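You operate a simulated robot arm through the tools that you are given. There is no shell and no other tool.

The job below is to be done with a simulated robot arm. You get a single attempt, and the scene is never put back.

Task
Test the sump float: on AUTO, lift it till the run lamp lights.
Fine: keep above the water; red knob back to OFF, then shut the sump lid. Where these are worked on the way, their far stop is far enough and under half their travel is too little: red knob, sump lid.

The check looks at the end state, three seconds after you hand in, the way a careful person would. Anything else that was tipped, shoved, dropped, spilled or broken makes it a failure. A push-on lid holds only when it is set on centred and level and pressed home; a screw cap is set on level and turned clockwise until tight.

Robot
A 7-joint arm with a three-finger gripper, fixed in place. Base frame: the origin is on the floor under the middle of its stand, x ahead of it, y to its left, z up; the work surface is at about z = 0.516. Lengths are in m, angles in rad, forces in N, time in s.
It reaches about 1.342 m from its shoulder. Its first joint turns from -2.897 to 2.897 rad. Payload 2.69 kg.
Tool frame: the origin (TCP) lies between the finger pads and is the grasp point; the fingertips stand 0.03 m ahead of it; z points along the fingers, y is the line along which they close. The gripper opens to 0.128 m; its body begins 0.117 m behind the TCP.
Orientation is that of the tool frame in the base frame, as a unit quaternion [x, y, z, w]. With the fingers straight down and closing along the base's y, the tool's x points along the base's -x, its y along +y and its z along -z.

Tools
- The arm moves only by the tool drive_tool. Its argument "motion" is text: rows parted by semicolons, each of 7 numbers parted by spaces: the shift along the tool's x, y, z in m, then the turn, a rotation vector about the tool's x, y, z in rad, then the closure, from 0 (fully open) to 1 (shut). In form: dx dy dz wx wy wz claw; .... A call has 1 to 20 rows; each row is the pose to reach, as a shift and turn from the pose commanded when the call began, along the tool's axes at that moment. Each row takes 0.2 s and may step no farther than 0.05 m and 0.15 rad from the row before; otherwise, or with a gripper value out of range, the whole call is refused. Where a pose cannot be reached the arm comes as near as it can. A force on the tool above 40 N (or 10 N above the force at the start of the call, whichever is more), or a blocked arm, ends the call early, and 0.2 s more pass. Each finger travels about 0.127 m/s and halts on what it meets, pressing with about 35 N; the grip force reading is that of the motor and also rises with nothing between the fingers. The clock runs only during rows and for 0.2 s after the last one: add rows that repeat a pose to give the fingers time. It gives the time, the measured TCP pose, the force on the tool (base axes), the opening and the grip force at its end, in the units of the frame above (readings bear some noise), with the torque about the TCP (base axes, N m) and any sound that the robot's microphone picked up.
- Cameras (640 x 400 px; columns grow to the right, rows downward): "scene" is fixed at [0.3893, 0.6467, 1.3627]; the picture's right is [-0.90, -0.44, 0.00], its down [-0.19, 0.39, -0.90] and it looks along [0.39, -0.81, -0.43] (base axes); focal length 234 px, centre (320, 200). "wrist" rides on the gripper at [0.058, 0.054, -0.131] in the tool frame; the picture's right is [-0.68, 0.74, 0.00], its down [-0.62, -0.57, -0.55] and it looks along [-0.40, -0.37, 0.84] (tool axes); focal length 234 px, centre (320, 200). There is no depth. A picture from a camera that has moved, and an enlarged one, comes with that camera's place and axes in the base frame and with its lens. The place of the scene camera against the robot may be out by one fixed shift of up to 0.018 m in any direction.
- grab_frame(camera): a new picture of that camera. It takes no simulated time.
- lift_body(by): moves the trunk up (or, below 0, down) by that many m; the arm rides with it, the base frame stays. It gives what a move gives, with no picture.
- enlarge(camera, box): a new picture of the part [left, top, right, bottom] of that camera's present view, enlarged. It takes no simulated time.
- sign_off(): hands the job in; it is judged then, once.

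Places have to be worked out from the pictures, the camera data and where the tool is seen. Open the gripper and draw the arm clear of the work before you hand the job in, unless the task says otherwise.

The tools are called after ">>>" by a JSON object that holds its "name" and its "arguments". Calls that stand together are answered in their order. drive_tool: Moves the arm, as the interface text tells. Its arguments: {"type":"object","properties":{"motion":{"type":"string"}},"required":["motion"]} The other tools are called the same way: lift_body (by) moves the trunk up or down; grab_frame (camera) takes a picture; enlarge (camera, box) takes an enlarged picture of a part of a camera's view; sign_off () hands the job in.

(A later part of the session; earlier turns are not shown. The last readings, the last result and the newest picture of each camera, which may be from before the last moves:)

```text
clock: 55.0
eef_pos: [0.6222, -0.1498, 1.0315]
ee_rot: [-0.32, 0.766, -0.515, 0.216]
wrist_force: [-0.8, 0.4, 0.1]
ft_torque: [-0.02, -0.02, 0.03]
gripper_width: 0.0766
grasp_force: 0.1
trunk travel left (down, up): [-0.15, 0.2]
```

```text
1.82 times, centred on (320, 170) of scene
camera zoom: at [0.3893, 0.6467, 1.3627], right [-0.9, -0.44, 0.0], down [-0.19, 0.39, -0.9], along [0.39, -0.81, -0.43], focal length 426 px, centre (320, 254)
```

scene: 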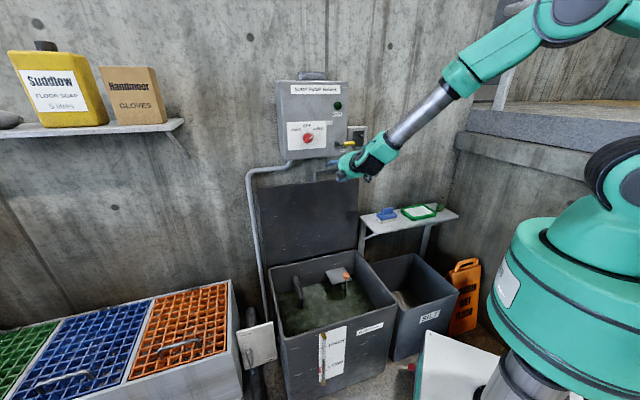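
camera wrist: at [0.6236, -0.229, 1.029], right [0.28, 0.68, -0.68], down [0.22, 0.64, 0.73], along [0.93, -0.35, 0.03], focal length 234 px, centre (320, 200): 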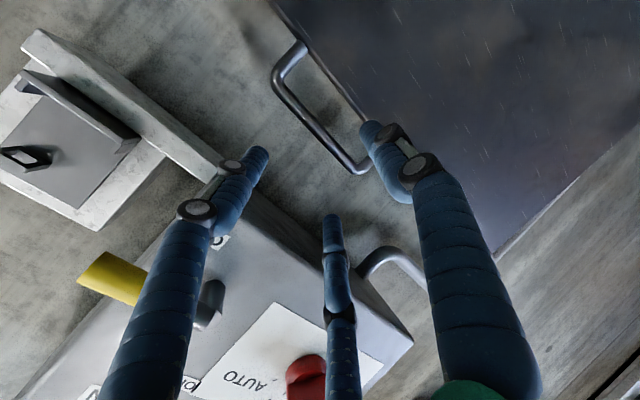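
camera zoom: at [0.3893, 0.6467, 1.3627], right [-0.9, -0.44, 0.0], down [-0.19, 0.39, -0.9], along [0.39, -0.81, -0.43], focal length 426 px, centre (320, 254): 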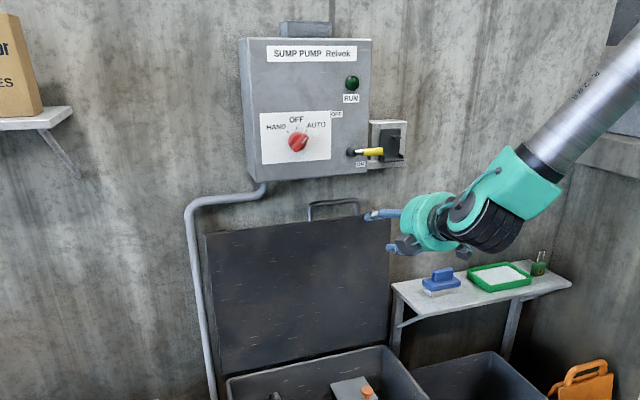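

The float's orange knob is on a vertical rod at about (u=0.308, n=-0.656, z≈0.47), with the water near z≈0.31 and the bracket plate at z≈0.40. I'll bring the tool pointing straight down to about 0.15 m above the knob and check from there.

>>> {"name": "drive_tool", "arguments": {"motion": "0.0026 0.0339 0.0258 -0.1183 0 0 0.4; 0.0052 0.0679 0.0515 -0.2366 0 0 0.4; 0.0078 0.1018 0.0773 -0.3549 0 0 0.4; 0.0104 0.1358 0.1030 -0.4732 0 0 0.4; 0.0130 0.1697 0.1288 -0.5915 0 0 0.4; 0.0156 0.2036 0.1545 -0.7098 0 0 0.4; 0.0182 0.2376 0.1803 -0.8281 0 0 0.4; 0.0208 0.2715 0.2060 -0.9464 0 0 0.4; 0.0234 0.3055 0.2318 -1.0647 0 0 0.4; 0.0260 0.3394 0.2575 -1.183 0 0 0.4; 0.0260 0.3394 0.2575 -1.183 0 0 0.4"}}

>>> {"name": "grab_frame", "arguments": {"camera": "wrist"}}

>>> {"name": "grab_frame", "arguments": {"camera": "scene"}}

```text
clock: 57.5
eef_pos: [0.745, -0.2686, 0.702]
ee_rot: [-0.383, 0.922, -0.04, 0.045]
wrist_force: [0.8, -2.0, -0.8]
ft_torque: [0.29, 0.09, 0.04]
gripper_width: 0.0768
grasp_force: 0.0
trunk travel left (down, up): [-0.15, 0.2]
stopped in row 11: the arm was blocked; the commanded pose is now the measured one
```

```text
taken
camera wrist: at [0.6515, -0.2673, 0.8241], right [-0.04, 1.0, -0.04], down [0.77, 0.06, 0.64], along [0.64, -0.01, -0.77], focal length 234 px, centre (320, 200)
```

wrist: 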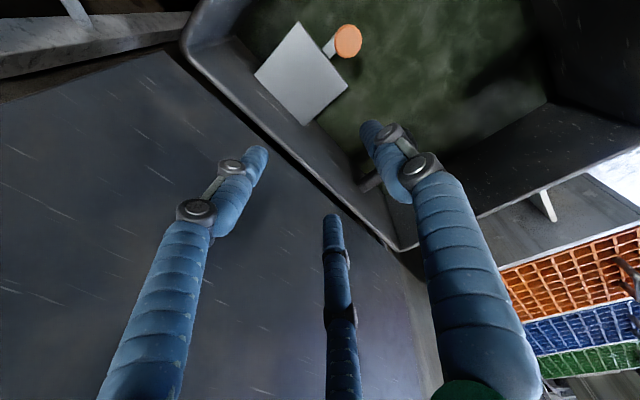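

```text
taken
```

scene: 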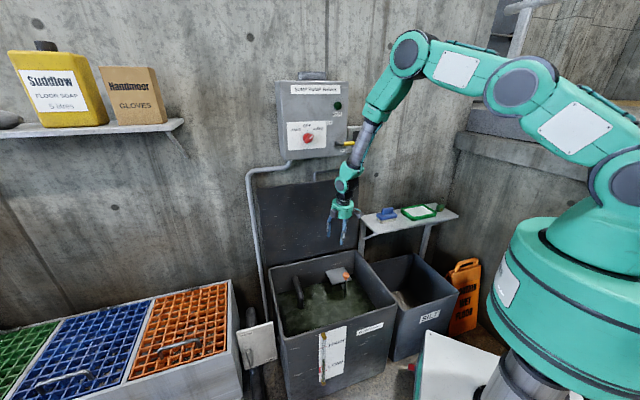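

The arm reports being blocked before reaching the pose, and its forearm is close to the panel. I'll check that area before moving again.

>>> {"name": "enlarge", "arguments": {"camera": "scene", "box": [300, 60, 420, 200]}}

>>> {"name": "enlarge", "arguments": {"camera": "scene", "box": [320, 110, 380, 160]}}

```text
2.86 times, centred on (360, 130) of scene
camera zoom: at [0.3893, 0.6467, 1.3627], right [-0.9, -0.44, 0.0], down [-0.19, 0.39, -0.9], along [0.39, -0.81, -0.43], focal length 669 px, centre (206, 400)
```

zoom: 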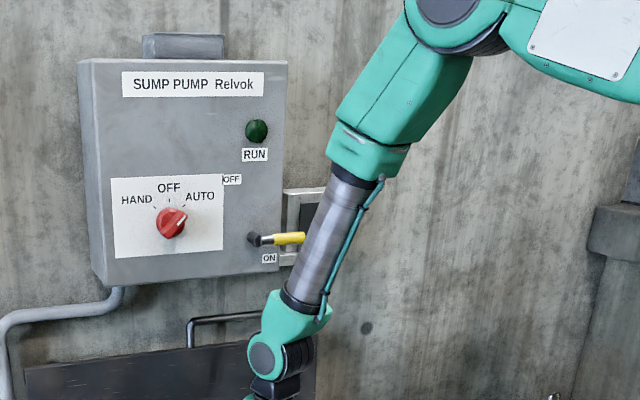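

```text
8.00 times, centred on (350, 135) of scene
camera zoom: at [0.3893, 0.6467, 1.3627], right [-0.9, -0.44, 0.0], down [-0.19, 0.39, -0.9], along [0.39, -0.81, -0.43], focal length 1874 px, centre (80, 720)
```

zoom: 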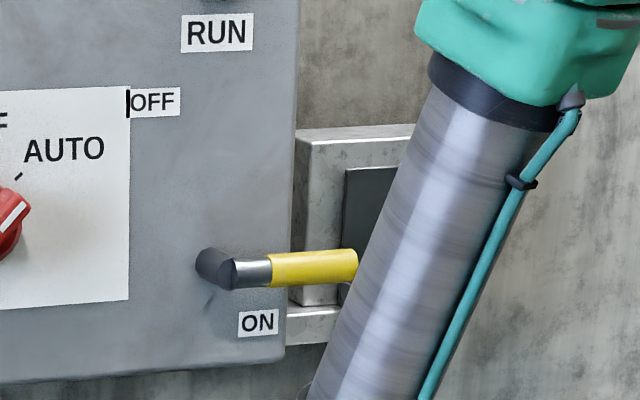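

The lever, knob and lid look undisturbed, but the forearm tube is right next to the lever tip and is likely what blocked me. I'll back straight out from the wall (+n).

>>> {"name": "drive_tool", "arguments": {"motion": "0 0.02 -0.002 0 0 0 0.4; 0 0.04 -0.0043 0 0 0 0.4; 0 0.06 -0.0065 0 0 0 0.4; 0 0.08 -0.0087 0 0 0 0.4; 0 0.1 -0.0108 0 0 0 0.4"}}

>>> {"name": "grab_frame", "arguments": {"camera": "scene"}}

>>> {"name": "enlarge", "arguments": {"camera": "scene", "box": [300, 60, 420, 200]}}

```text
clock: 58.8
eef_pos: [0.6711, -0.1964, 0.7021]
ee_rot: [-0.385, 0.921, -0.039, 0.045]
wrist_force: [-0.2, 0.2, -0.9]
ft_torque: [0.03, -0.01, -0.02]
gripper_width: 0.077
grasp_force: 0.1
trunk travel left (down, up): [-0.15, 0.2]
```

```text
taken
```

scene: 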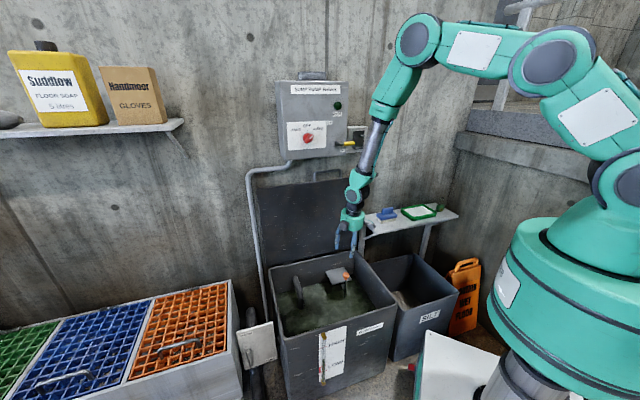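

```text
2.86 times, centred on (360, 130) of scene
camera zoom: at [0.3893, 0.6467, 1.3627], right [-0.9, -0.44, 0.0], down [-0.19, 0.39, -0.9], along [0.39, -0.81, -0.43], focal length 669 px, centre (206, 400)
```

zoom: 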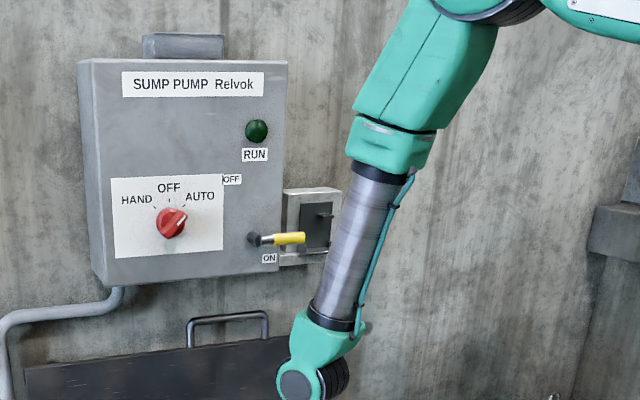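

Clear now, and the panel is untouched. I'll take a wrist view here to pin down the float knob for the descent.

>>> {"name": "grab_frame", "arguments": {"camera": "wrist"}}

>>> {"name": "enlarge", "arguments": {"camera": "wrist", "box": [200, 40, 440, 240]}}

```text
taken
camera wrist: at [0.5771, -0.1941, 0.8233], right [-0.04, 1.0, -0.04], down [0.77, 0.06, 0.64], along [0.64, -0.01, -0.77], focal length 234 px, centre (320, 200)
```

wrist: 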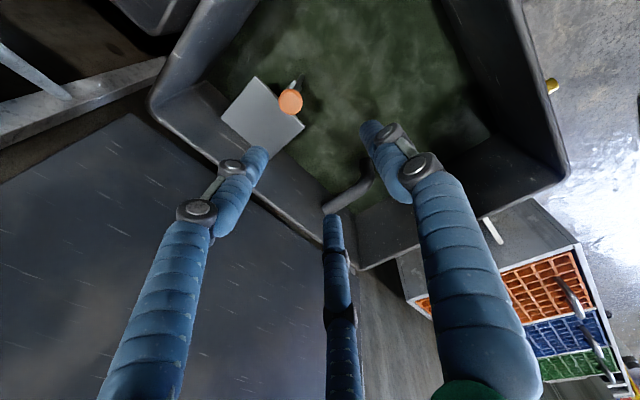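

```text
2.00 times, centred on (320, 140) of wrist
camera zoom: at [0.5771, -0.1941, 0.8233], right [-0.04, 1.0, -0.04], down [0.77, 0.06, 0.64], along [0.64, -0.01, -0.77], focal length 468 px, centre (320, 320)
```

zoom: 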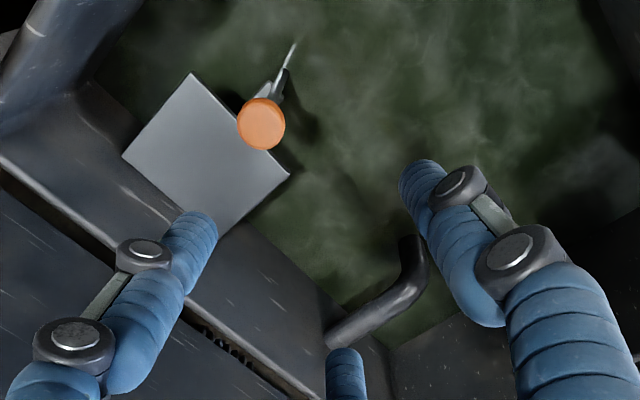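

The knob top triangulates to (u=0.307, n=-0.658, z≈0.479), and the plate behind it is at z≈0.40. I'll level the tool and move over the knob at z≈0.60.

>>> {"name": "drive_tool", "arguments": {"motion": "0.0086 -0.0083 0.0262 -0.027 0.013 0 0.4; 0.0171 -0.0167 0.0523 -0.054 0.026 0 0.4; 0.0257 -0.0250 0.0785 -0.081 0.039 0 0.4; 0.0342 -0.0333 0.1046 -0.108 0.052 0 0.4; 0.0342 -0.0333 0.1046 -0.108 0.052 0 0.4"}}

>>> {"name": "grab_frame", "arguments": {"camera": "wrist"}}

>>> {"name": "grab_frame", "arguments": {"camera": "scene"}}

```text
clock: 60.0
eef_pos: [0.6826, -0.2471, 0.6008]
ee_rot: [-0.384, 0.923, 0.0, -0.001]
wrist_force: [0.6, 0.5, 0.1]
ft_torque: [0.05, 0.0, 0.03]
gripper_width: 0.0765
grasp_force: 0.0
trunk travel left (down, up): [-0.15, 0.2]
```

```text
taken
camera wrist: at [0.6024, -0.2496, 0.7311], right [-0.05, 1.0, 0.0], down [0.84, 0.04, 0.55], along [0.55, 0.03, -0.84], focal length 234 px, centre (320, 200)
```

wrist: 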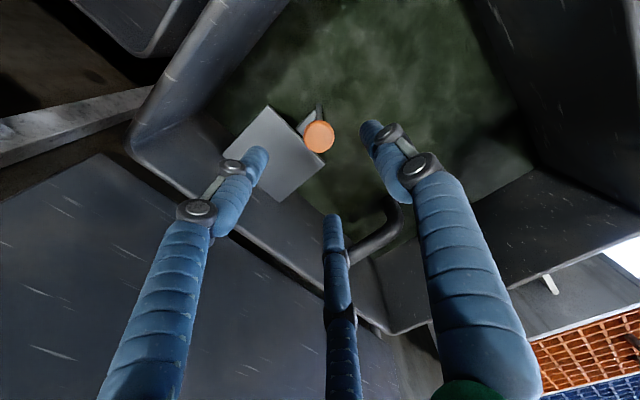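

```text
taken
```

scene: 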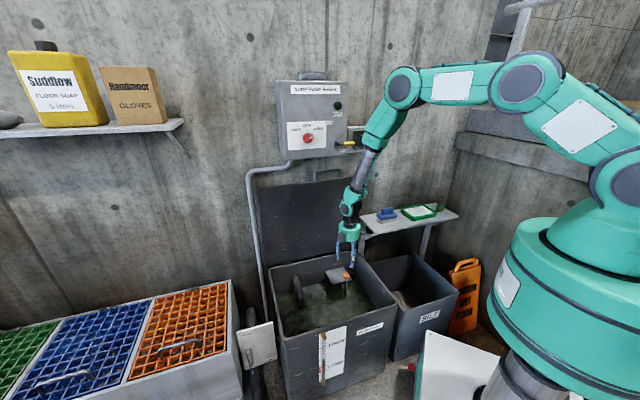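

The knob sits exactly on the tool axis, and the lamp and lever remain visible to the scene camera. I'll descend 0.135 m so the pads surround the cap, with tips at z≈0.436 well above the water.

>>> {"name": "drive_tool", "arguments": {"motion": "0 0 0.034 0 0 0 0.4; 0 0 0.068 0 0 0 0.4; 0 0 0.102 0 0 0 0.4; 0 0 0.12 0 0 0 0.4; 0 0 0.135 0 0 0 0.4; 0 0 0.135 0 0 0 0.4"}}

>>> {"name": "grab_frame", "arguments": {"camera": "wrist"}}

>>> {"name": "enlarge", "arguments": {"camera": "scene", "box": [290, 220, 400, 320]}}

>>> {"name": "enlarge", "arguments": {"camera": "scene", "box": [270, 60, 400, 200]}}

```text
clock: 61.4
eef_pos: [0.6819, -0.2462, 0.4654]
ee_rot: [-0.384, 0.923, 0.0, -0.001]
wrist_force: [0.7, -0.2, -0.1]
ft_torque: [0.01, -0.02, 0.01]
gripper_width: 0.077
grasp_force: 0.0
trunk travel left (down, up): [-0.15, 0.2]
```

```text
taken
camera wrist: at [0.6027, -0.2491, 0.5956], right [-0.05, 1.0, 0.0], down [0.84, 0.04, 0.55], along [0.55, 0.03, -0.84], focal length 234 px, centre (320, 200)
```

wrist: 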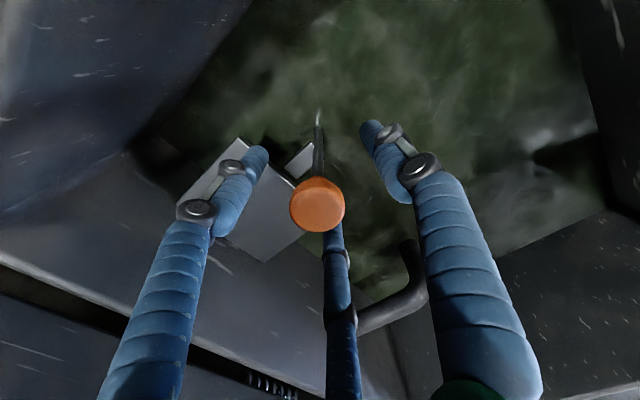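

```text
4.00 times, centred on (345, 270) of scene
camera zoom: at [0.3893, 0.6467, 1.3627], right [-0.9, -0.44, 0.0], down [-0.19, 0.39, -0.9], along [0.39, -0.81, -0.43], focal length 937 px, centre (220, -80)
```

zoom: 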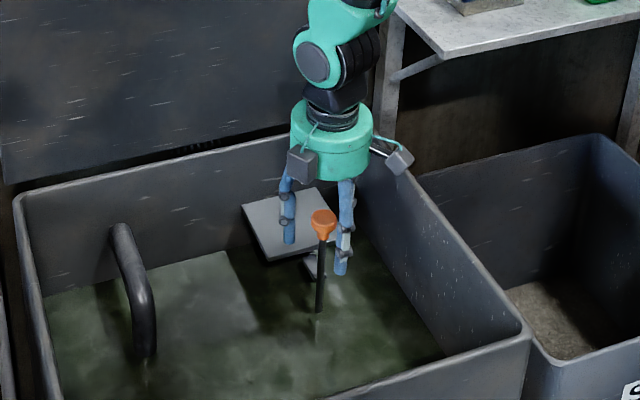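

```text
2.86 times, centred on (335, 130) of scene
camera zoom: at [0.3893, 0.6467, 1.3627], right [-0.9, -0.44, 0.0], down [-0.19, 0.39, -0.9], along [0.39, -0.81, -0.43], focal length 669 px, centre (277, 400)
```

zoom: 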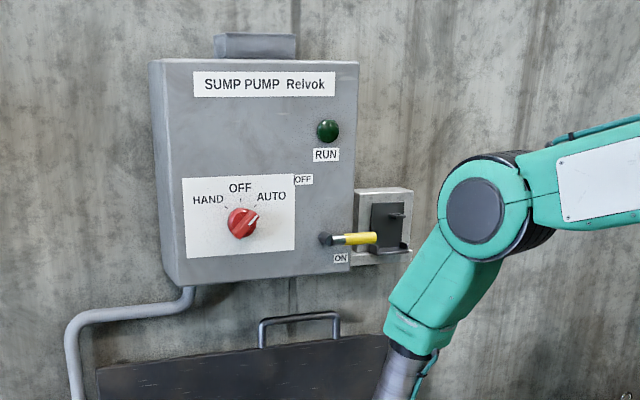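

The cap is centred between the fingers with its top about 14 mm above the TCP. I'll close gently on it.

>>> {"name": "drive_tool", "arguments": {"motion": "0 0 0 0 0 0 0.5; 0 0 0 0 0 0 0.6; 0 0 0 0 0 0 0.68; 0 0 0 0 0 0 0.75; 0 0 0 0 0 0 0.82; 0 0 0 0 0 0 0.88; 0 0 0 0 0 0 0.88"}}

>>> {"name": "grab_frame", "arguments": {"camera": "wrist"}}

>>> {"name": "enlarge", "arguments": {"camera": "scene", "box": [290, 220, 400, 320]}}

```text
clock: 63.0
eef_pos: [0.6841, -0.2453, 0.4661]
ee_rot: [-0.384, 0.923, 0.0, -0.001]
wrist_force: [16.4, 10.2, -1.9]
ft_torque: [-0.18, 0.26, 0.24]
gripper_width: 0.0309
grasp_force: 11.6
trunk travel left (down, up): [-0.15, 0.2]
```

```text
taken
camera wrist: at [0.604, -0.2491, 0.5961], right [-0.05, 1.0, 0.0], down [0.84, 0.04, 0.55], along [0.55, 0.02, -0.84], focal length 234 px, centre (320, 200)
```

wrist: 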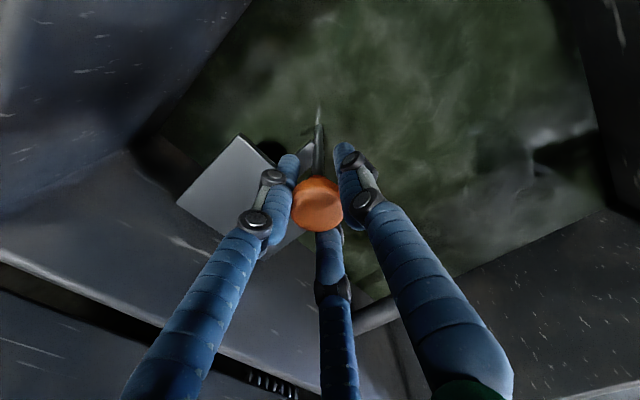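

```text
4.00 times, centred on (345, 270) of scene
camera zoom: at [0.3893, 0.6467, 1.3627], right [-0.9, -0.44, 0.0], down [-0.19, 0.39, -0.9], along [0.39, -0.81, -0.43], focal length 937 px, centre (220, -80)
```

zoom: 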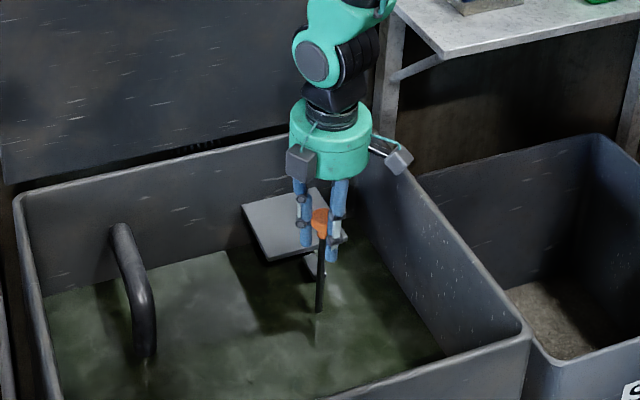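

The cap is held (opening 0.031 m). I'll ease the small sideways load and lift the float 10 mm, then check the lamp.

>>> {"name": "drive_tool", "arguments": {"motion": "-0.001 0 0 0 0 0 0.9; -0.0015 0 -0.005 0 0 0 0.9; -0.0015 0 -0.01 0 0 0 0.9; -0.0015 0 -0.01 0 0 0 0.9"}}

>>> {"name": "enlarge", "arguments": {"camera": "scene", "box": [300, 80, 380, 170]}}

>>> {"name": "enlarge", "arguments": {"camera": "scene", "box": [290, 220, 400, 320]}}

```text
clock: 64.0
eef_pos: [0.6838, -0.2454, 0.476]
ee_rot: [-0.384, 0.923, 0.0, -0.001]
wrist_force: [9.6, -13.4, -1.5]
ft_torque: [0.13, 0.13, -0.21]
gripper_width: 0.0305
grasp_force: 12.6
trunk travel left (down, up): [-0.15, 0.2]
```

```text
4.44 times, centred on (340, 125) of scene
camera zoom: at [0.3893, 0.6467, 1.3627], right [-0.9, -0.44, 0.0], down [-0.19, 0.39, -0.9], along [0.39, -0.81, -0.43], focal length 1041 px, centre (231, 533)
```

zoom: 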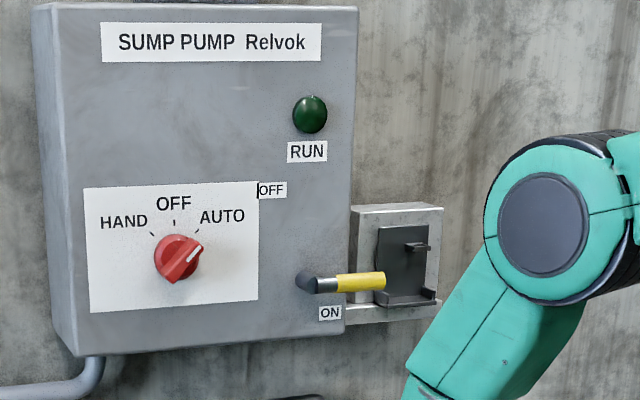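

```text
4.00 times, centred on (345, 270) of scene
camera zoom: at [0.3893, 0.6467, 1.3627], right [-0.9, -0.44, 0.0], down [-0.19, 0.39, -0.9], along [0.39, -0.81, -0.43], focal length 937 px, centre (220, -80)
```

zoom: 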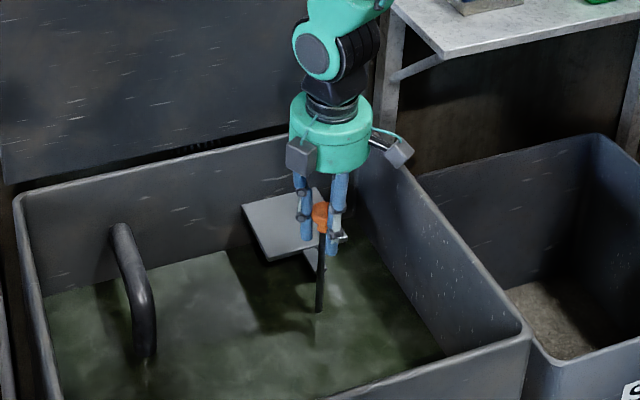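

The cap is rising with the hand and the lamp is still dark. I'll lift another 10 mm.

>>> {"name": "drive_tool", "arguments": {"motion": "0 -0.001 -0.005 0 0 0 0.9; 0 -0.001 -0.01 0 0 0 0.9; 0 -0.001 -0.01 0 0 0 0.9"}}

>>> {"name": "enlarge", "arguments": {"camera": "scene", "box": [300, 80, 380, 170]}}

>>> {"name": "enlarge", "arguments": {"camera": "scene", "box": [290, 220, 400, 320]}}

```text
clock: 64.8
eef_pos: [0.684, -0.2461, 0.4858]
ee_rot: [-0.384, 0.923, 0.001, -0.002]
wrist_force: [4.9, -11.8, 0.0]
ft_torque: [0.21, 0.09, -0.1]
gripper_width: 0.0305
grasp_force: 13.0
trunk travel left (down, up): [-0.15, 0.2]
```

```text
4.44 times, centred on (340, 125) of scene
camera zoom: at [0.3893, 0.6467, 1.3627], right [-0.9, -0.44, 0.0], down [-0.19, 0.39, -0.9], along [0.39, -0.81, -0.43], focal length 1041 px, centre (231, 533)
```

zoom: 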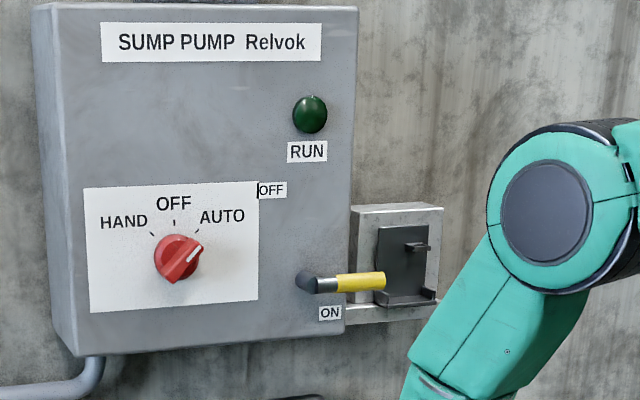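

```text
4.00 times, centred on (345, 270) of scene
camera zoom: at [0.3893, 0.6467, 1.3627], right [-0.9, -0.44, 0.0], down [-0.19, 0.39, -0.9], along [0.39, -0.81, -0.43], focal length 937 px, centre (220, -80)
```

zoom: 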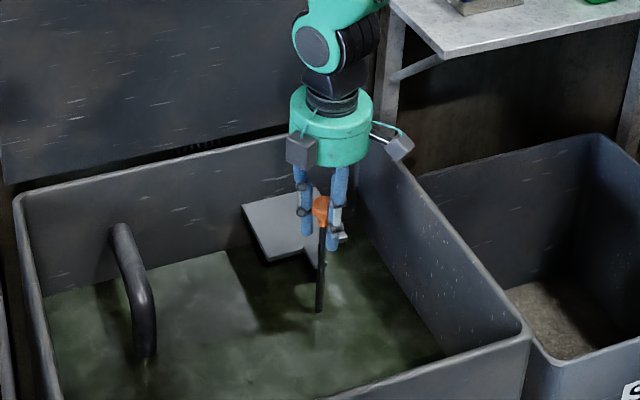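

The float is rising and the lamp is still dark. I'll continue another 15 mm.

>>> {"name": "drive_tool", "arguments": {"motion": "0 -0.001 -0.005 0 0 0 0.9; 0 -0.001 -0.01 0 0 0 0.9; 0 -0.001 -0.015 0 0 0 0.9; 0 -0.001 -0.015 0 0 0 0.9"}}

>>> {"name": "enlarge", "arguments": {"camera": "scene", "box": [300, 80, 380, 170]}}

>>> {"name": "enlarge", "arguments": {"camera": "scene", "box": [290, 220, 400, 320]}}

```text
clock: 65.8
eef_pos: [0.6859, -0.2466, 0.5015]
ee_rot: [-0.384, 0.923, 0.001, -0.002]
wrist_force: [9.6, 6.8, -1.5]
ft_torque: [-0.14, 0.17, 0.12]
gripper_width: 0.0294
grasp_force: 11.6
trunk travel left (down, up): [-0.15, 0.2]
```

```text
4.44 times, centred on (340, 125) of scene
camera zoom: at [0.3893, 0.6467, 1.3627], right [-0.9, -0.44, 0.0], down [-0.19, 0.39, -0.9], along [0.39, -0.81, -0.43], focal length 1041 px, centre (231, 533)
```

zoom: 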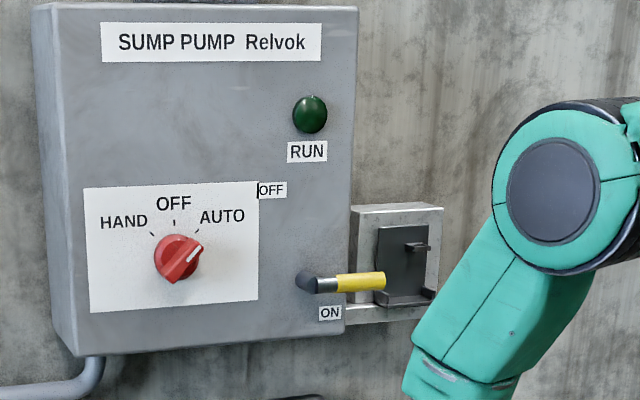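

```text
4.00 times, centred on (345, 270) of scene
camera zoom: at [0.3893, 0.6467, 1.3627], right [-0.9, -0.44, 0.0], down [-0.19, 0.39, -0.9], along [0.39, -0.81, -0.43], focal length 937 px, centre (220, -80)
```

zoom: 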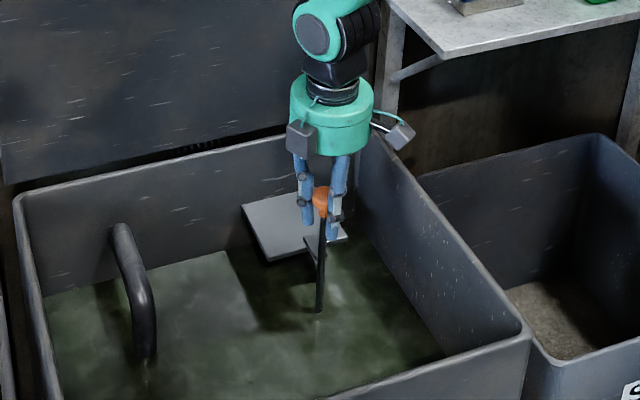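

The float is up about 35 mm and the lamp is still dark. I'll raise another 15 mm.

>>> {"name": "drive_tool", "arguments": {"motion": "-0.0005 0 -0.005 0 0 0 0.9; -0.0005 0 -0.01 0 0 0 0.9; -0.0005 0 -0.015 0 0 0 0.9; -0.0005 0 -0.015 0 0 0 0.9"}}

>>> {"name": "enlarge", "arguments": {"camera": "scene", "box": [300, 80, 380, 170]}}

>>> {"name": "enlarge", "arguments": {"camera": "scene", "box": [290, 220, 400, 320]}}

```text
clock: 66.8
eef_pos: [0.6851, -0.2458, 0.5156]
ee_rot: [-0.384, 0.923, 0.001, -0.001]
wrist_force: [6.2, -10.1, -1.0]
ft_torque: [0.12, 0.07, -0.17]
gripper_width: 0.0291
grasp_force: 11.8
trunk travel left (down, up): [-0.15, 0.2]
```

```text
4.44 times, centred on (340, 125) of scene
camera zoom: at [0.3893, 0.6467, 1.3627], right [-0.9, -0.44, 0.0], down [-0.19, 0.39, -0.9], along [0.39, -0.81, -0.43], focal length 1041 px, centre (231, 533)
```

zoom: 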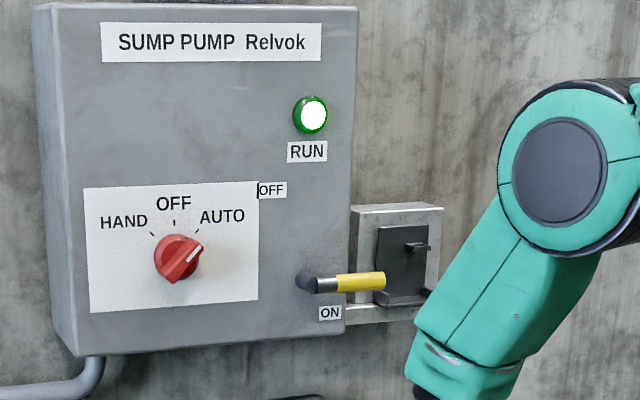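

```text
4.00 times, centred on (345, 270) of scene
camera zoom: at [0.3893, 0.6467, 1.3627], right [-0.9, -0.44, 0.0], down [-0.19, 0.39, -0.9], along [0.39, -0.81, -0.43], focal length 937 px, centre (220, -80)
```

zoom: 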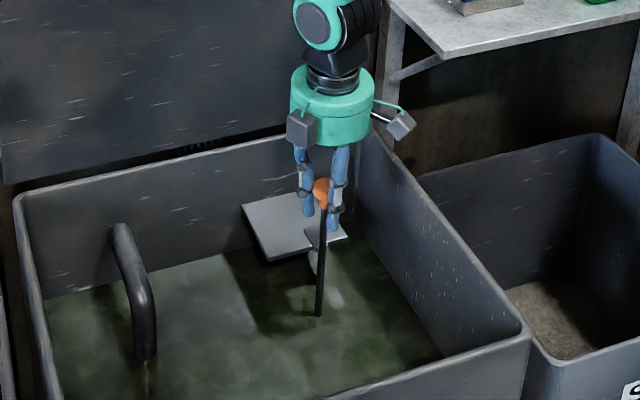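

The RUN lamp is lit on AUTO. I'll now lower the float smoothly back to its resting height and release it.

>>> {"name": "drive_tool", "arguments": {"motion": "0 0 0.01 0 0 0 0.9; 0 0 0.02 0 0 0 0.9; 0 0 0.03 0 0 0 0.9; 0 0 0.04 0 0 0 0.9; 0 0 0.05 0 0 0 0.9; 0 0 0.05 0 0 0 0.9"}}

>>> {"name": "enlarge", "arguments": {"camera": "scene", "box": [300, 80, 380, 170]}}

>>> {"name": "enlarge", "arguments": {"camera": "scene", "box": [290, 220, 400, 320]}}

```text
clock: 68.2
eef_pos: [0.6841, -0.2462, 0.4638]
ee_rot: [-0.385, 0.923, 0.001, -0.001]
wrist_force: [0.2, -5.2, -2.1]
ft_torque: [0.15, 0.13, -0.06]
gripper_width: 0.0292
grasp_force: 11.3
trunk travel left (down, up): [-0.15, 0.2]
```

```text
4.44 times, centred on (340, 125) of scene
camera zoom: at [0.3893, 0.6467, 1.3627], right [-0.9, -0.44, 0.0], down [-0.19, 0.39, -0.9], along [0.39, -0.81, -0.43], focal length 1041 px, centre (231, 533)
```

zoom: 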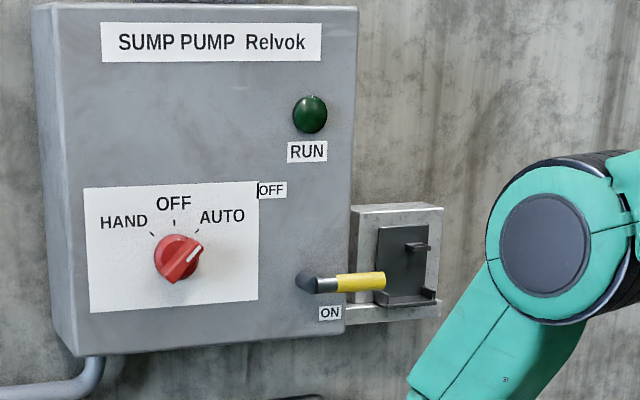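

```text
4.00 times, centred on (345, 270) of scene
camera zoom: at [0.3893, 0.6467, 1.3627], right [-0.9, -0.44, 0.0], down [-0.19, 0.39, -0.9], along [0.39, -0.81, -0.43], focal length 937 px, centre (220, -80)
```

zoom: 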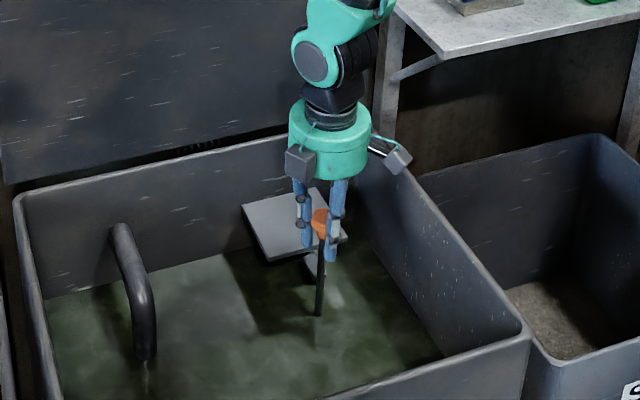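

Lowering extinguished the lamp and the float is back at its resting height. I'll open, rise clear of the float, and move out from the wall.

>>> {"name": "drive_tool", "arguments": {"motion": "0 0 0 0 0 0 0.75; 0 0 0 0 0 0 0.55; 0 0 0 0 0 0 0.4; 0 0 0 0 0 0 0.4; 0 0 -0.03 0 0 0 0.4; 0 0 -0.07 0 0 0 0.4; 0 0.01 -0.11 0 0 0 0.4; 0 0.035 -0.15 0 0 0 0.4; 0 0.06 -0.18 0 0 0 0.4; 0 0.06 -0.18 0 0 0 0.4"}}

>>> {"name": "grab_frame", "arguments": {"camera": "scene"}}

>>> {"name": "enlarge", "arguments": {"camera": "scene", "box": [260, 230, 410, 350]}}

```text
clock: 70.3
eef_pos: [0.6412, -0.2035, 0.6463]
ee_rot: [-0.384, 0.923, 0.001, -0.002]
wrist_force: [-0.8, 0.0, 0.5]
ft_torque: [-0.05, -0.02, -0.02]
gripper_width: 0.0767
grasp_force: 0.1
trunk travel left (down, up): [-0.15, 0.2]
```

```text
taken
```

scene: 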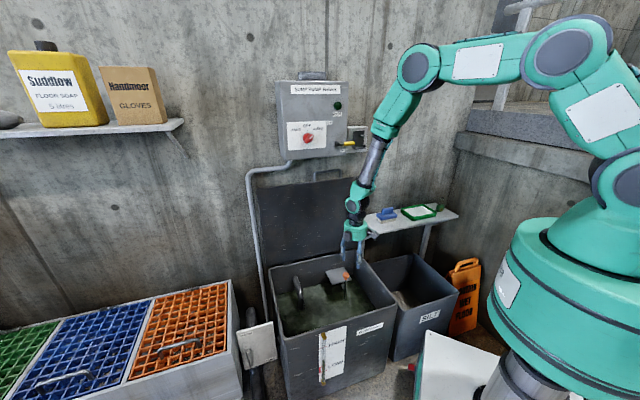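

```text
3.33 times, centred on (335, 290) of scene
camera zoom: at [0.3893, 0.6467, 1.3627], right [-0.9, -0.44, 0.0], down [-0.19, 0.39, -0.9], along [0.39, -0.81, -0.43], focal length 781 px, centre (270, -100)
```

zoom: 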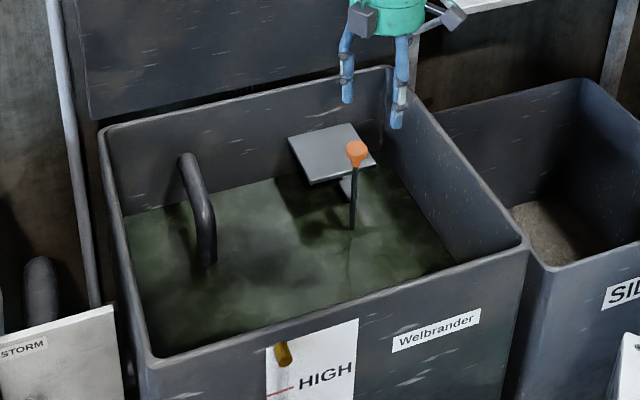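

The float is back where it started. I'll now swing to the panel: out from the wall, up to knob height, tool facing the wall and rolled -15° to match the bar at AUTO.

>>> {"name": "drive_tool", "arguments": {"motion": "-0.0116 0.0195 -0.0372 0.0944 -0.0724 0.0724 0.4; -0.0232 0.0389 -0.0745 0.1888 -0.1449 0.1449 0.4; -0.0348 0.0584 -0.1117 0.2832 -0.2173 0.2173 0.4; -0.0463 0.0778 -0.1489 0.3777 -0.2898 0.2898 0.45; -0.0579 0.0973 -0.1862 0.4721 -0.3622 0.3622 0.5; -0.0695 0.0973 -0.2234 0.5665 -0.4347 0.4347 0.5; -0.0811 0.0973 -0.2607 0.6609 -0.5071 0.5071 0.5; -0.0927 0.0973 -0.2979 0.7553 -0.5795 0.5795 0.5; -0.1043 0.0973 -0.3351 0.8497 -0.6520 0.6520 0.5; -0.1159 0.0973 -0.3724 0.9441 -0.7244 0.7244 0.5; -0.1274 0.0973 -0.4096 1.0386 -0.7969 0.7969 0.5; -0.1390 0.0973 -0.4468 1.1330 -0.8693 0.8693 0.5; -0.1506 0.0973 -0.4841 1.2274 -0.9418 0.9418 0.5; -0.1622 0.0973 -0.5213 1.3218 -1.0142 1.0142 0.5; -0.1622 0.0973 -0.5213 1.3218 -1.0142 1.0142 0.5"}}

>>> {"name": "grab_frame", "arguments": {"camera": "wrist"}}

>>> {"name": "grab_frame", "arguments": {"camera": "scene"}}

```text
clock: 73.5
eef_pos: [0.6912, -0.0208, 1.1654]
ee_rot: [0.182, 0.684, -0.353, 0.612]
wrist_force: [0.9, 0.6, -0.4]
ft_torque: [-0.05, -0.03, 0.0]
gripper_width: 0.0638
grasp_force: 0.0
trunk travel left (down, up): [-0.15, 0.2]
```

```text
taken
camera wrist: at [0.623, 0.0976, 1.0955], right [0.63, 0.63, 0.46], down [-0.66, 0.11, 0.74], along [0.42, -0.77, 0.49], focal length 234 px, centre (320, 200)
```

wrist: 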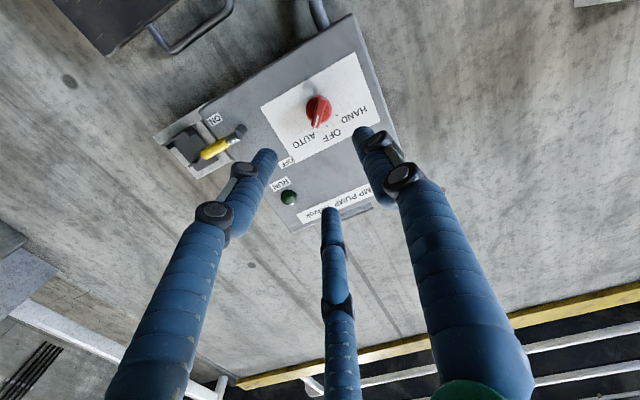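

```text
taken
```

scene: 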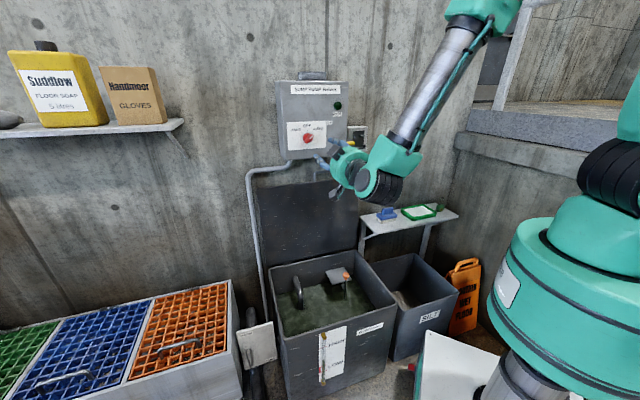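

The tool faces the panel on the knob axis with the bar at AUTO in view. I'll advance to just short of the knob and check.

>>> {"name": "drive_tool", "arguments": {"motion": "-0.0018 -0.0034 0.045 0 0 0 0.5; -0.0018 -0.0034 0.09 0 0 0 0.5; -0.0018 -0.0034 0.135 0 0 0 0.5; -0.0018 -0.0034 0.175 0 0 0 0.5; -0.0018 -0.0034 0.175 0 0 0 0.5"}}

>>> {"name": "grab_frame", "arguments": {"camera": "wrist"}}

>>> {"name": "enlarge", "arguments": {"camera": "wrist", "box": [240, 80, 400, 220]}}

```text
clock: 74.8
eef_pos: [0.8131, -0.1494, 1.1683]
ee_rot: [0.181, 0.684, -0.352, 0.612]
wrist_force: [0.5, -0.8, -0.4]
ft_torque: [0.0, -0.02, -0.03]
gripper_width: 0.0639
grasp_force: 0.1
trunk travel left (down, up): [-0.15, 0.2]
```

```text
taken
camera wrist: at [0.7438, -0.03, 1.0979], right [0.63, 0.63, 0.46], down [-0.66, 0.11, 0.74], along [0.42, -0.77, 0.48], focal length 234 px, centre (320, 200)
```

wrist: 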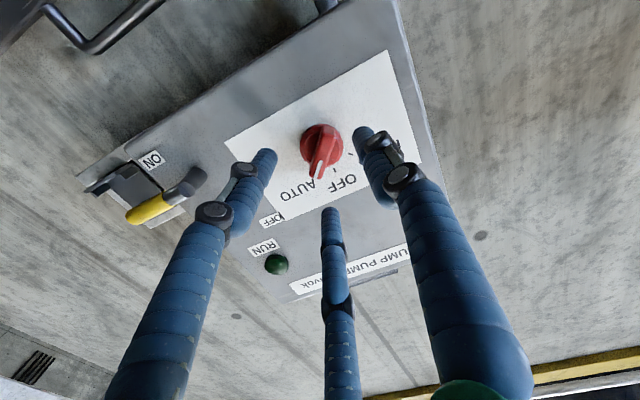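

```text
2.86 times, centred on (320, 150) of wrist
camera zoom: at [0.7438, -0.03, 1.0979], right [0.63, 0.63, 0.46], down [-0.66, 0.11, 0.74], along [0.42, -0.77, 0.48], focal length 669 px, centre (320, 343)
```

zoom: 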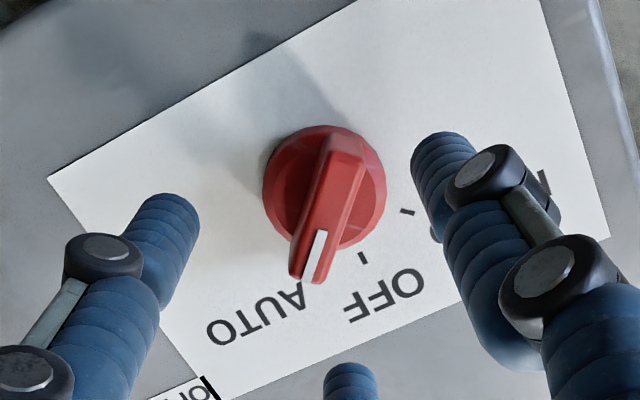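

Alignment is within about 3 mm. I'll correct that, advance to straddle the bar and close on it.

>>> {"name": "drive_tool", "arguments": {"motion": "0.0003 0.0025 0.015 0 0 0 0.5; 0.0003 0.0025 0.03 0 0 0 0.5; 0.0003 0.0025 0.044 0 0 0 0.5; 0.0003 0.0025 0.044 0 0 0 0.5; 0.0003 0.0025 0.044 0 0 0 0.65; 0.0003 0.0025 0.044 0 0 0 0.78; 0.0003 0.0025 0.044 0 0 0 0.85; 0.0003 0.0025 0.044 0 0 0 0.88; 0.0003 0.0025 0.044 0 0 0 0.88"}}

>>> {"name": "enlarge", "arguments": {"camera": "wrist", "box": [240, 80, 400, 220]}}

```text
clock: 76.8
eef_pos: [0.8444, -0.1731, 1.1712]
ee_rot: [0.18, 0.683, -0.351, 0.615]
wrist_force: [-0.3, 4.2, 2.6]
ft_torque: [0.23, 0.21, 0.23]
gripper_width: 0.0218
grasp_force: 45.1
trunk travel left (down, up): [-0.15, 0.2]
stopped in row 9: the force on the tool passed its limit at 41 N (the readings are from after the stop); the commanded pose is now the measured one
```

```text
2.86 times, centred on (320, 150) of wrist
camera zoom: at [0.777, -0.0548, 1.1004], right [0.62, 0.63, 0.46], down [-0.66, 0.11, 0.74], along [0.42, -0.77, 0.49], focal length 669 px, centre (320, 343)
```

zoom: 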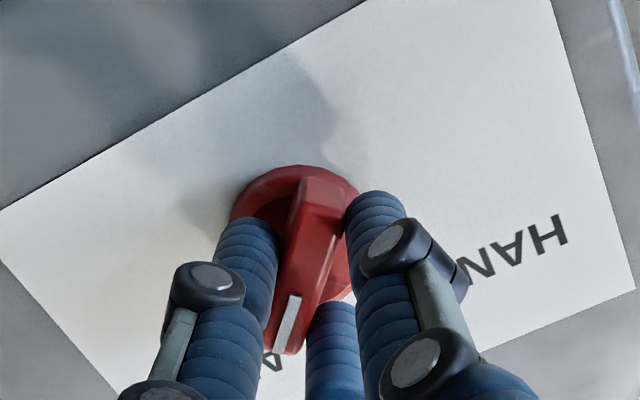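

The bar is gripped at AUTO. I'll turn counter-clockwise about the knob axis by roughly 45° toward OFF in small steps.

>>> {"name": "drive_tool", "arguments": {"motion": "0.0003 0.0004 0 0 0 -0.11 0.9; 0.0006 0.0008 0 0 0 -0.22 0.9; 0.0009 0.0012 0 0 0 -0.33 0.9; 0.0012 0.0016 0 0 0 -0.44 0.9; 0.0017 0.0019 0 0 0 -0.55 0.9; 0.0021 0.0022 0 0 0 -0.66 0.9; 0.0025 0.0025 0 0 0 -0.76 0.9; 0.0025 0.0025 0 0 0 -0.76 0.9"}}

>>> {"name": "enlarge", "arguments": {"camera": "wrist", "box": [240, 80, 400, 220]}}

>>> {"name": "enlarge", "arguments": {"camera": "scene", "box": [270, 90, 350, 160]}}

```text
clock: 78.6
eef_pos: [0.8453, -0.1726, 1.1671]
ee_rot: [-0.085, 0.702, -0.555, 0.439]
wrist_force: [-14.1, -4.8, -9.1]
ft_torque: [0.15, 0.06, -0.51]
gripper_width: 0.0218
grasp_force: 44.7
trunk travel left (down, up): [-0.15, 0.2]
```

```text
2.86 times, centred on (320, 150) of wrist
camera zoom: at [0.7357, -0.0966, 1.0907], right [0.68, 0.68, -0.28], down [-0.23, 0.55, 0.8], along [0.7, -0.48, 0.53], focal length 669 px, centre (320, 343)
```

zoom: 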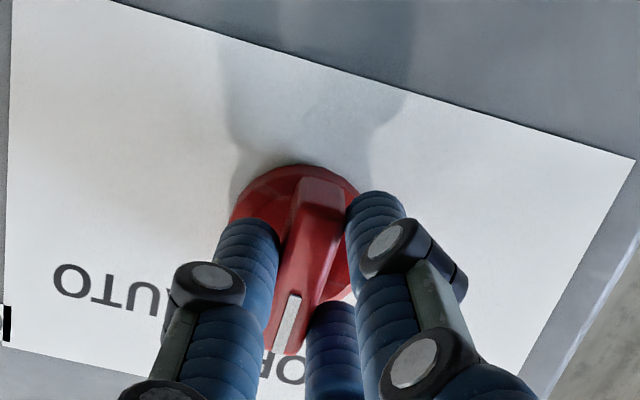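

```text
5.71 times, centred on (310, 125) of scene
camera zoom: at [0.3893, 0.6467, 1.3627], right [-0.9, -0.44, 0.0], down [-0.19, 0.39, -0.9], along [0.39, -0.81, -0.43], focal length 1338 px, centre (377, 629)
```

zoom: 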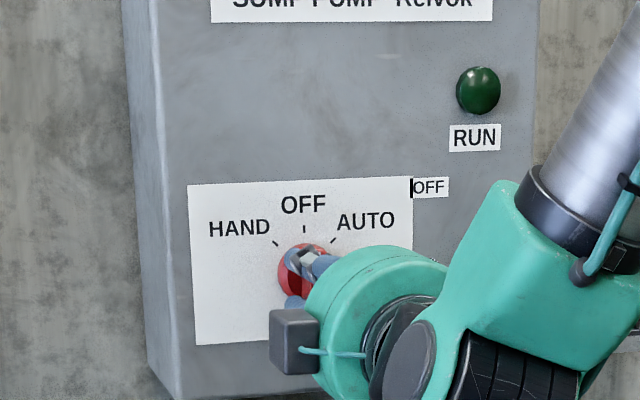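

The knob followed the hand without slip. I'll release, back off and check the marker against OFF.

>>> {"name": "drive_tool", "arguments": {"motion": "0 0 0 0 0 0 0.7; 0 0 0 0 0 0 0.5; 0 0 0 0 0 0 0.5; 0 0 -0.02 0 0 0 0.5; 0 0 -0.05 0 0 0 0.5; 0 0 -0.09 0 0 0 0.5; 0 0 -0.13 0 0 0 0.5; 0 0 -0.13 0 0 0 0.5"}}

>>> {"name": "grab_frame", "arguments": {"camera": "wrist"}}

>>> {"name": "enlarge", "arguments": {"camera": "scene", "box": [285, 115, 333, 155]}}

>>> {"name": "enlarge", "arguments": {"camera": "wrist", "box": [240, 60, 400, 180]}}

```text
clock: 80.4
eef_pos: [0.7517, -0.0802, 1.1678]
ee_rot: [-0.085, 0.701, -0.555, 0.44]
wrist_force: [-0.3, 0.4, -0.5]
ft_torque: [-0.02, -0.04, -0.03]
gripper_width: 0.0638
grasp_force: 0.0
trunk travel left (down, up): [-0.15, 0.2]
```

```text
taken
camera wrist: at [0.6429, -0.0034, 1.0911], right [0.68, 0.68, -0.27], down [-0.23, 0.55, 0.8], along [0.7, -0.48, 0.53], focal length 234 px, centre (320, 200)
```

wrist: 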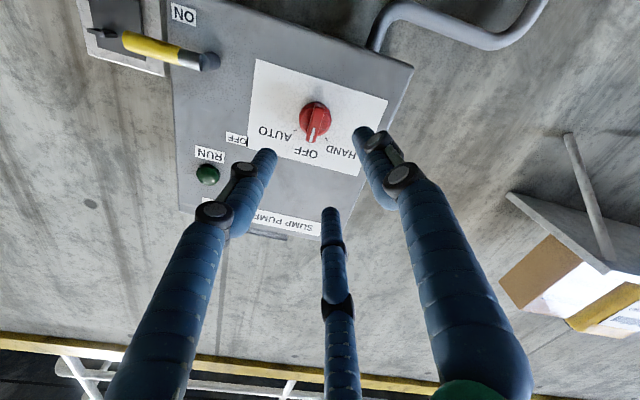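

```text
10.00 times, centred on (309, 135) of scene
camera zoom: at [0.3893, 0.6467, 1.3627], right [-0.9, -0.44, 0.0], down [-0.19, 0.39, -0.9], along [0.39, -0.81, -0.43], focal length 2342 px, centre (430, 850)
```

zoom: 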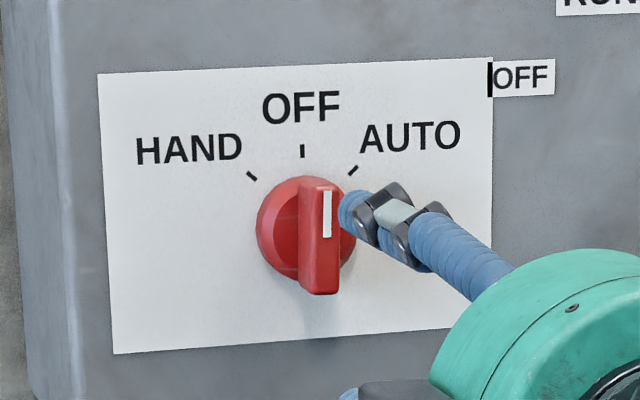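

```text
3.33 times, centred on (320, 120) of wrist
camera zoom: at [0.6429, -0.0034, 1.0911], right [0.68, 0.68, -0.27], down [-0.23, 0.55, 0.8], along [0.7, -0.48, 0.53], focal length 781 px, centre (320, 467)
```

zoom: 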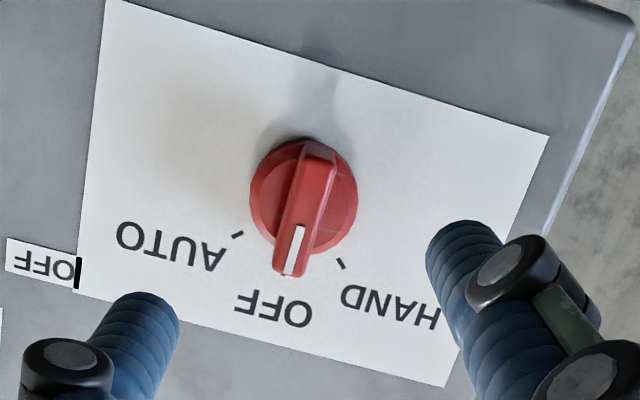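

The marker is vertical at OFF, identical to the first picture. For the lid, I'll move to a stand-off in front of its handle with the same pitch (about 68°) that worked at the top of the arc.

>>> {"name": "drive_tool", "arguments": {"motion": "0.0314 0.0077 -0.0066 -0.0632 0.0188 -0.0902 0.5; 0.0628 0.0153 -0.0131 -0.1263 0.0375 -0.1804 0.5; 0.0942 0.0230 -0.0197 -0.1895 0.0563 -0.2707 0.5; 0.1256 0.0307 -0.0263 -0.2527 0.0751 -0.3609 0.5; 0.1570 0.0383 -0.0328 -0.3158 0.0938 -0.4511 0.5; 0.1884 0.0460 -0.0394 -0.3790 0.1126 -0.5413 0.5; 0.1884 0.0460 -0.0394 -0.3790 0.1126 -0.5413 0.5"}}

>>> {"name": "grab_frame", "arguments": {"camera": "wrist"}}

>>> {"name": "grab_frame", "arguments": {"camera": "scene"}}

```text
clock: 82.0
eef_pos: [0.6317, -0.1489, 1.0315]
ee_rot: [-0.318, 0.767, -0.515, 0.213]
wrist_force: [-0.4, 0.1, 1.0]
ft_torque: [-0.02, 0.01, 0.01]
gripper_width: 0.0643
grasp_force: 0.1
trunk travel left (down, up): [-0.15, 0.2]
```

```text
taken
camera wrist: at [0.4889, -0.0901, 1.0311], right [0.28, 0.68, -0.68], down [0.23, 0.64, 0.73], along [0.93, -0.36, 0.03], focal length 234 px, centre (320, 200)
```

wrist: 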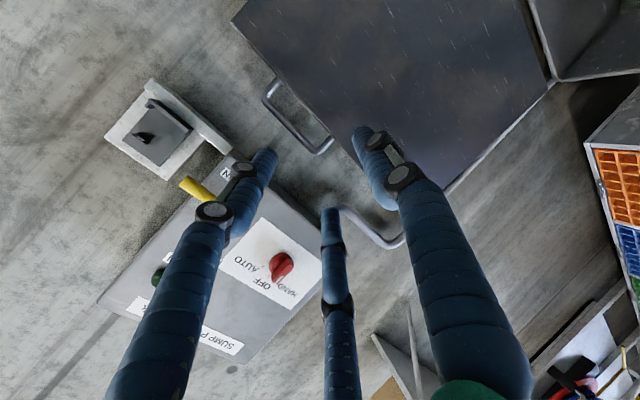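

```text
taken
```

scene: 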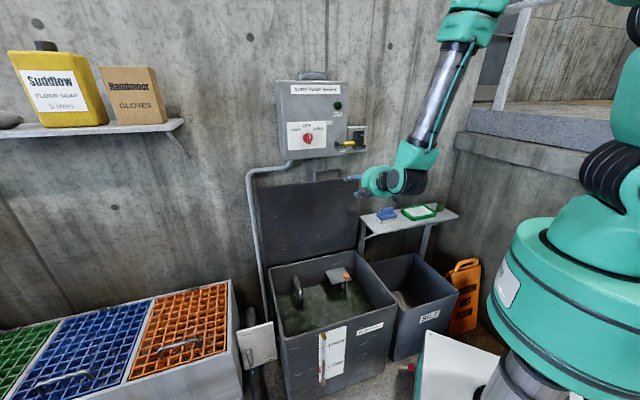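

The handle is visible ahead. I'll zoom to measure the bar and the lid's lean.

>>> {"name": "enlarge", "arguments": {"camera": "wrist", "box": [230, 60, 390, 180]}}

>>> {"name": "enlarge", "arguments": {"camera": "scene", "box": [250, 150, 390, 270]}}

```text
3.33 times, centred on (310, 120) of wrist
camera zoom: at [0.4889, -0.0901, 1.0311], right [0.28, 0.68, -0.68], down [0.23, 0.64, 0.73], along [0.93, -0.36, 0.03], focal length 781 px, centre (353, 467)
```

zoom: 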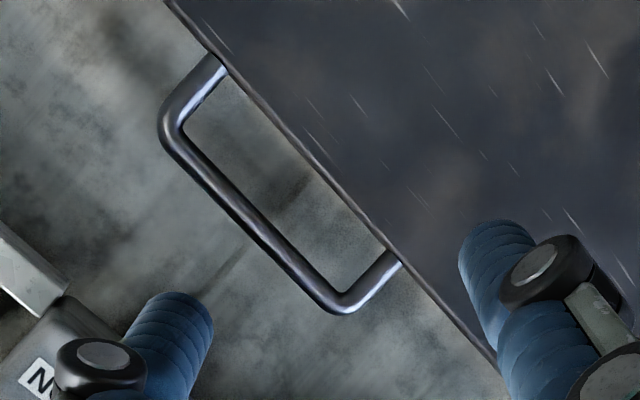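

```text
3.33 times, centred on (320, 210) of scene
camera zoom: at [0.3893, 0.6467, 1.3627], right [-0.9, -0.44, 0.0], down [-0.19, 0.39, -0.9], along [0.39, -0.81, -0.43], focal length 781 px, centre (320, 167)
```

zoom: 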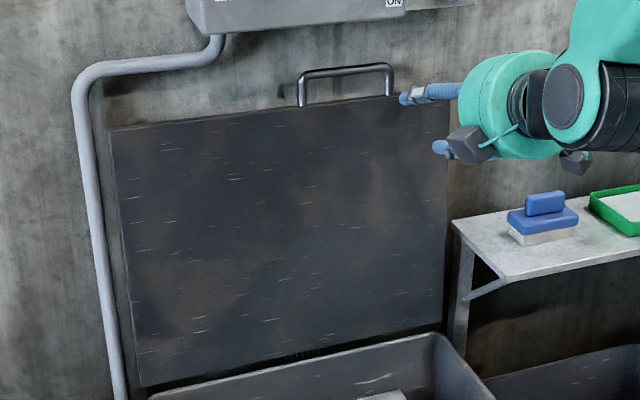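

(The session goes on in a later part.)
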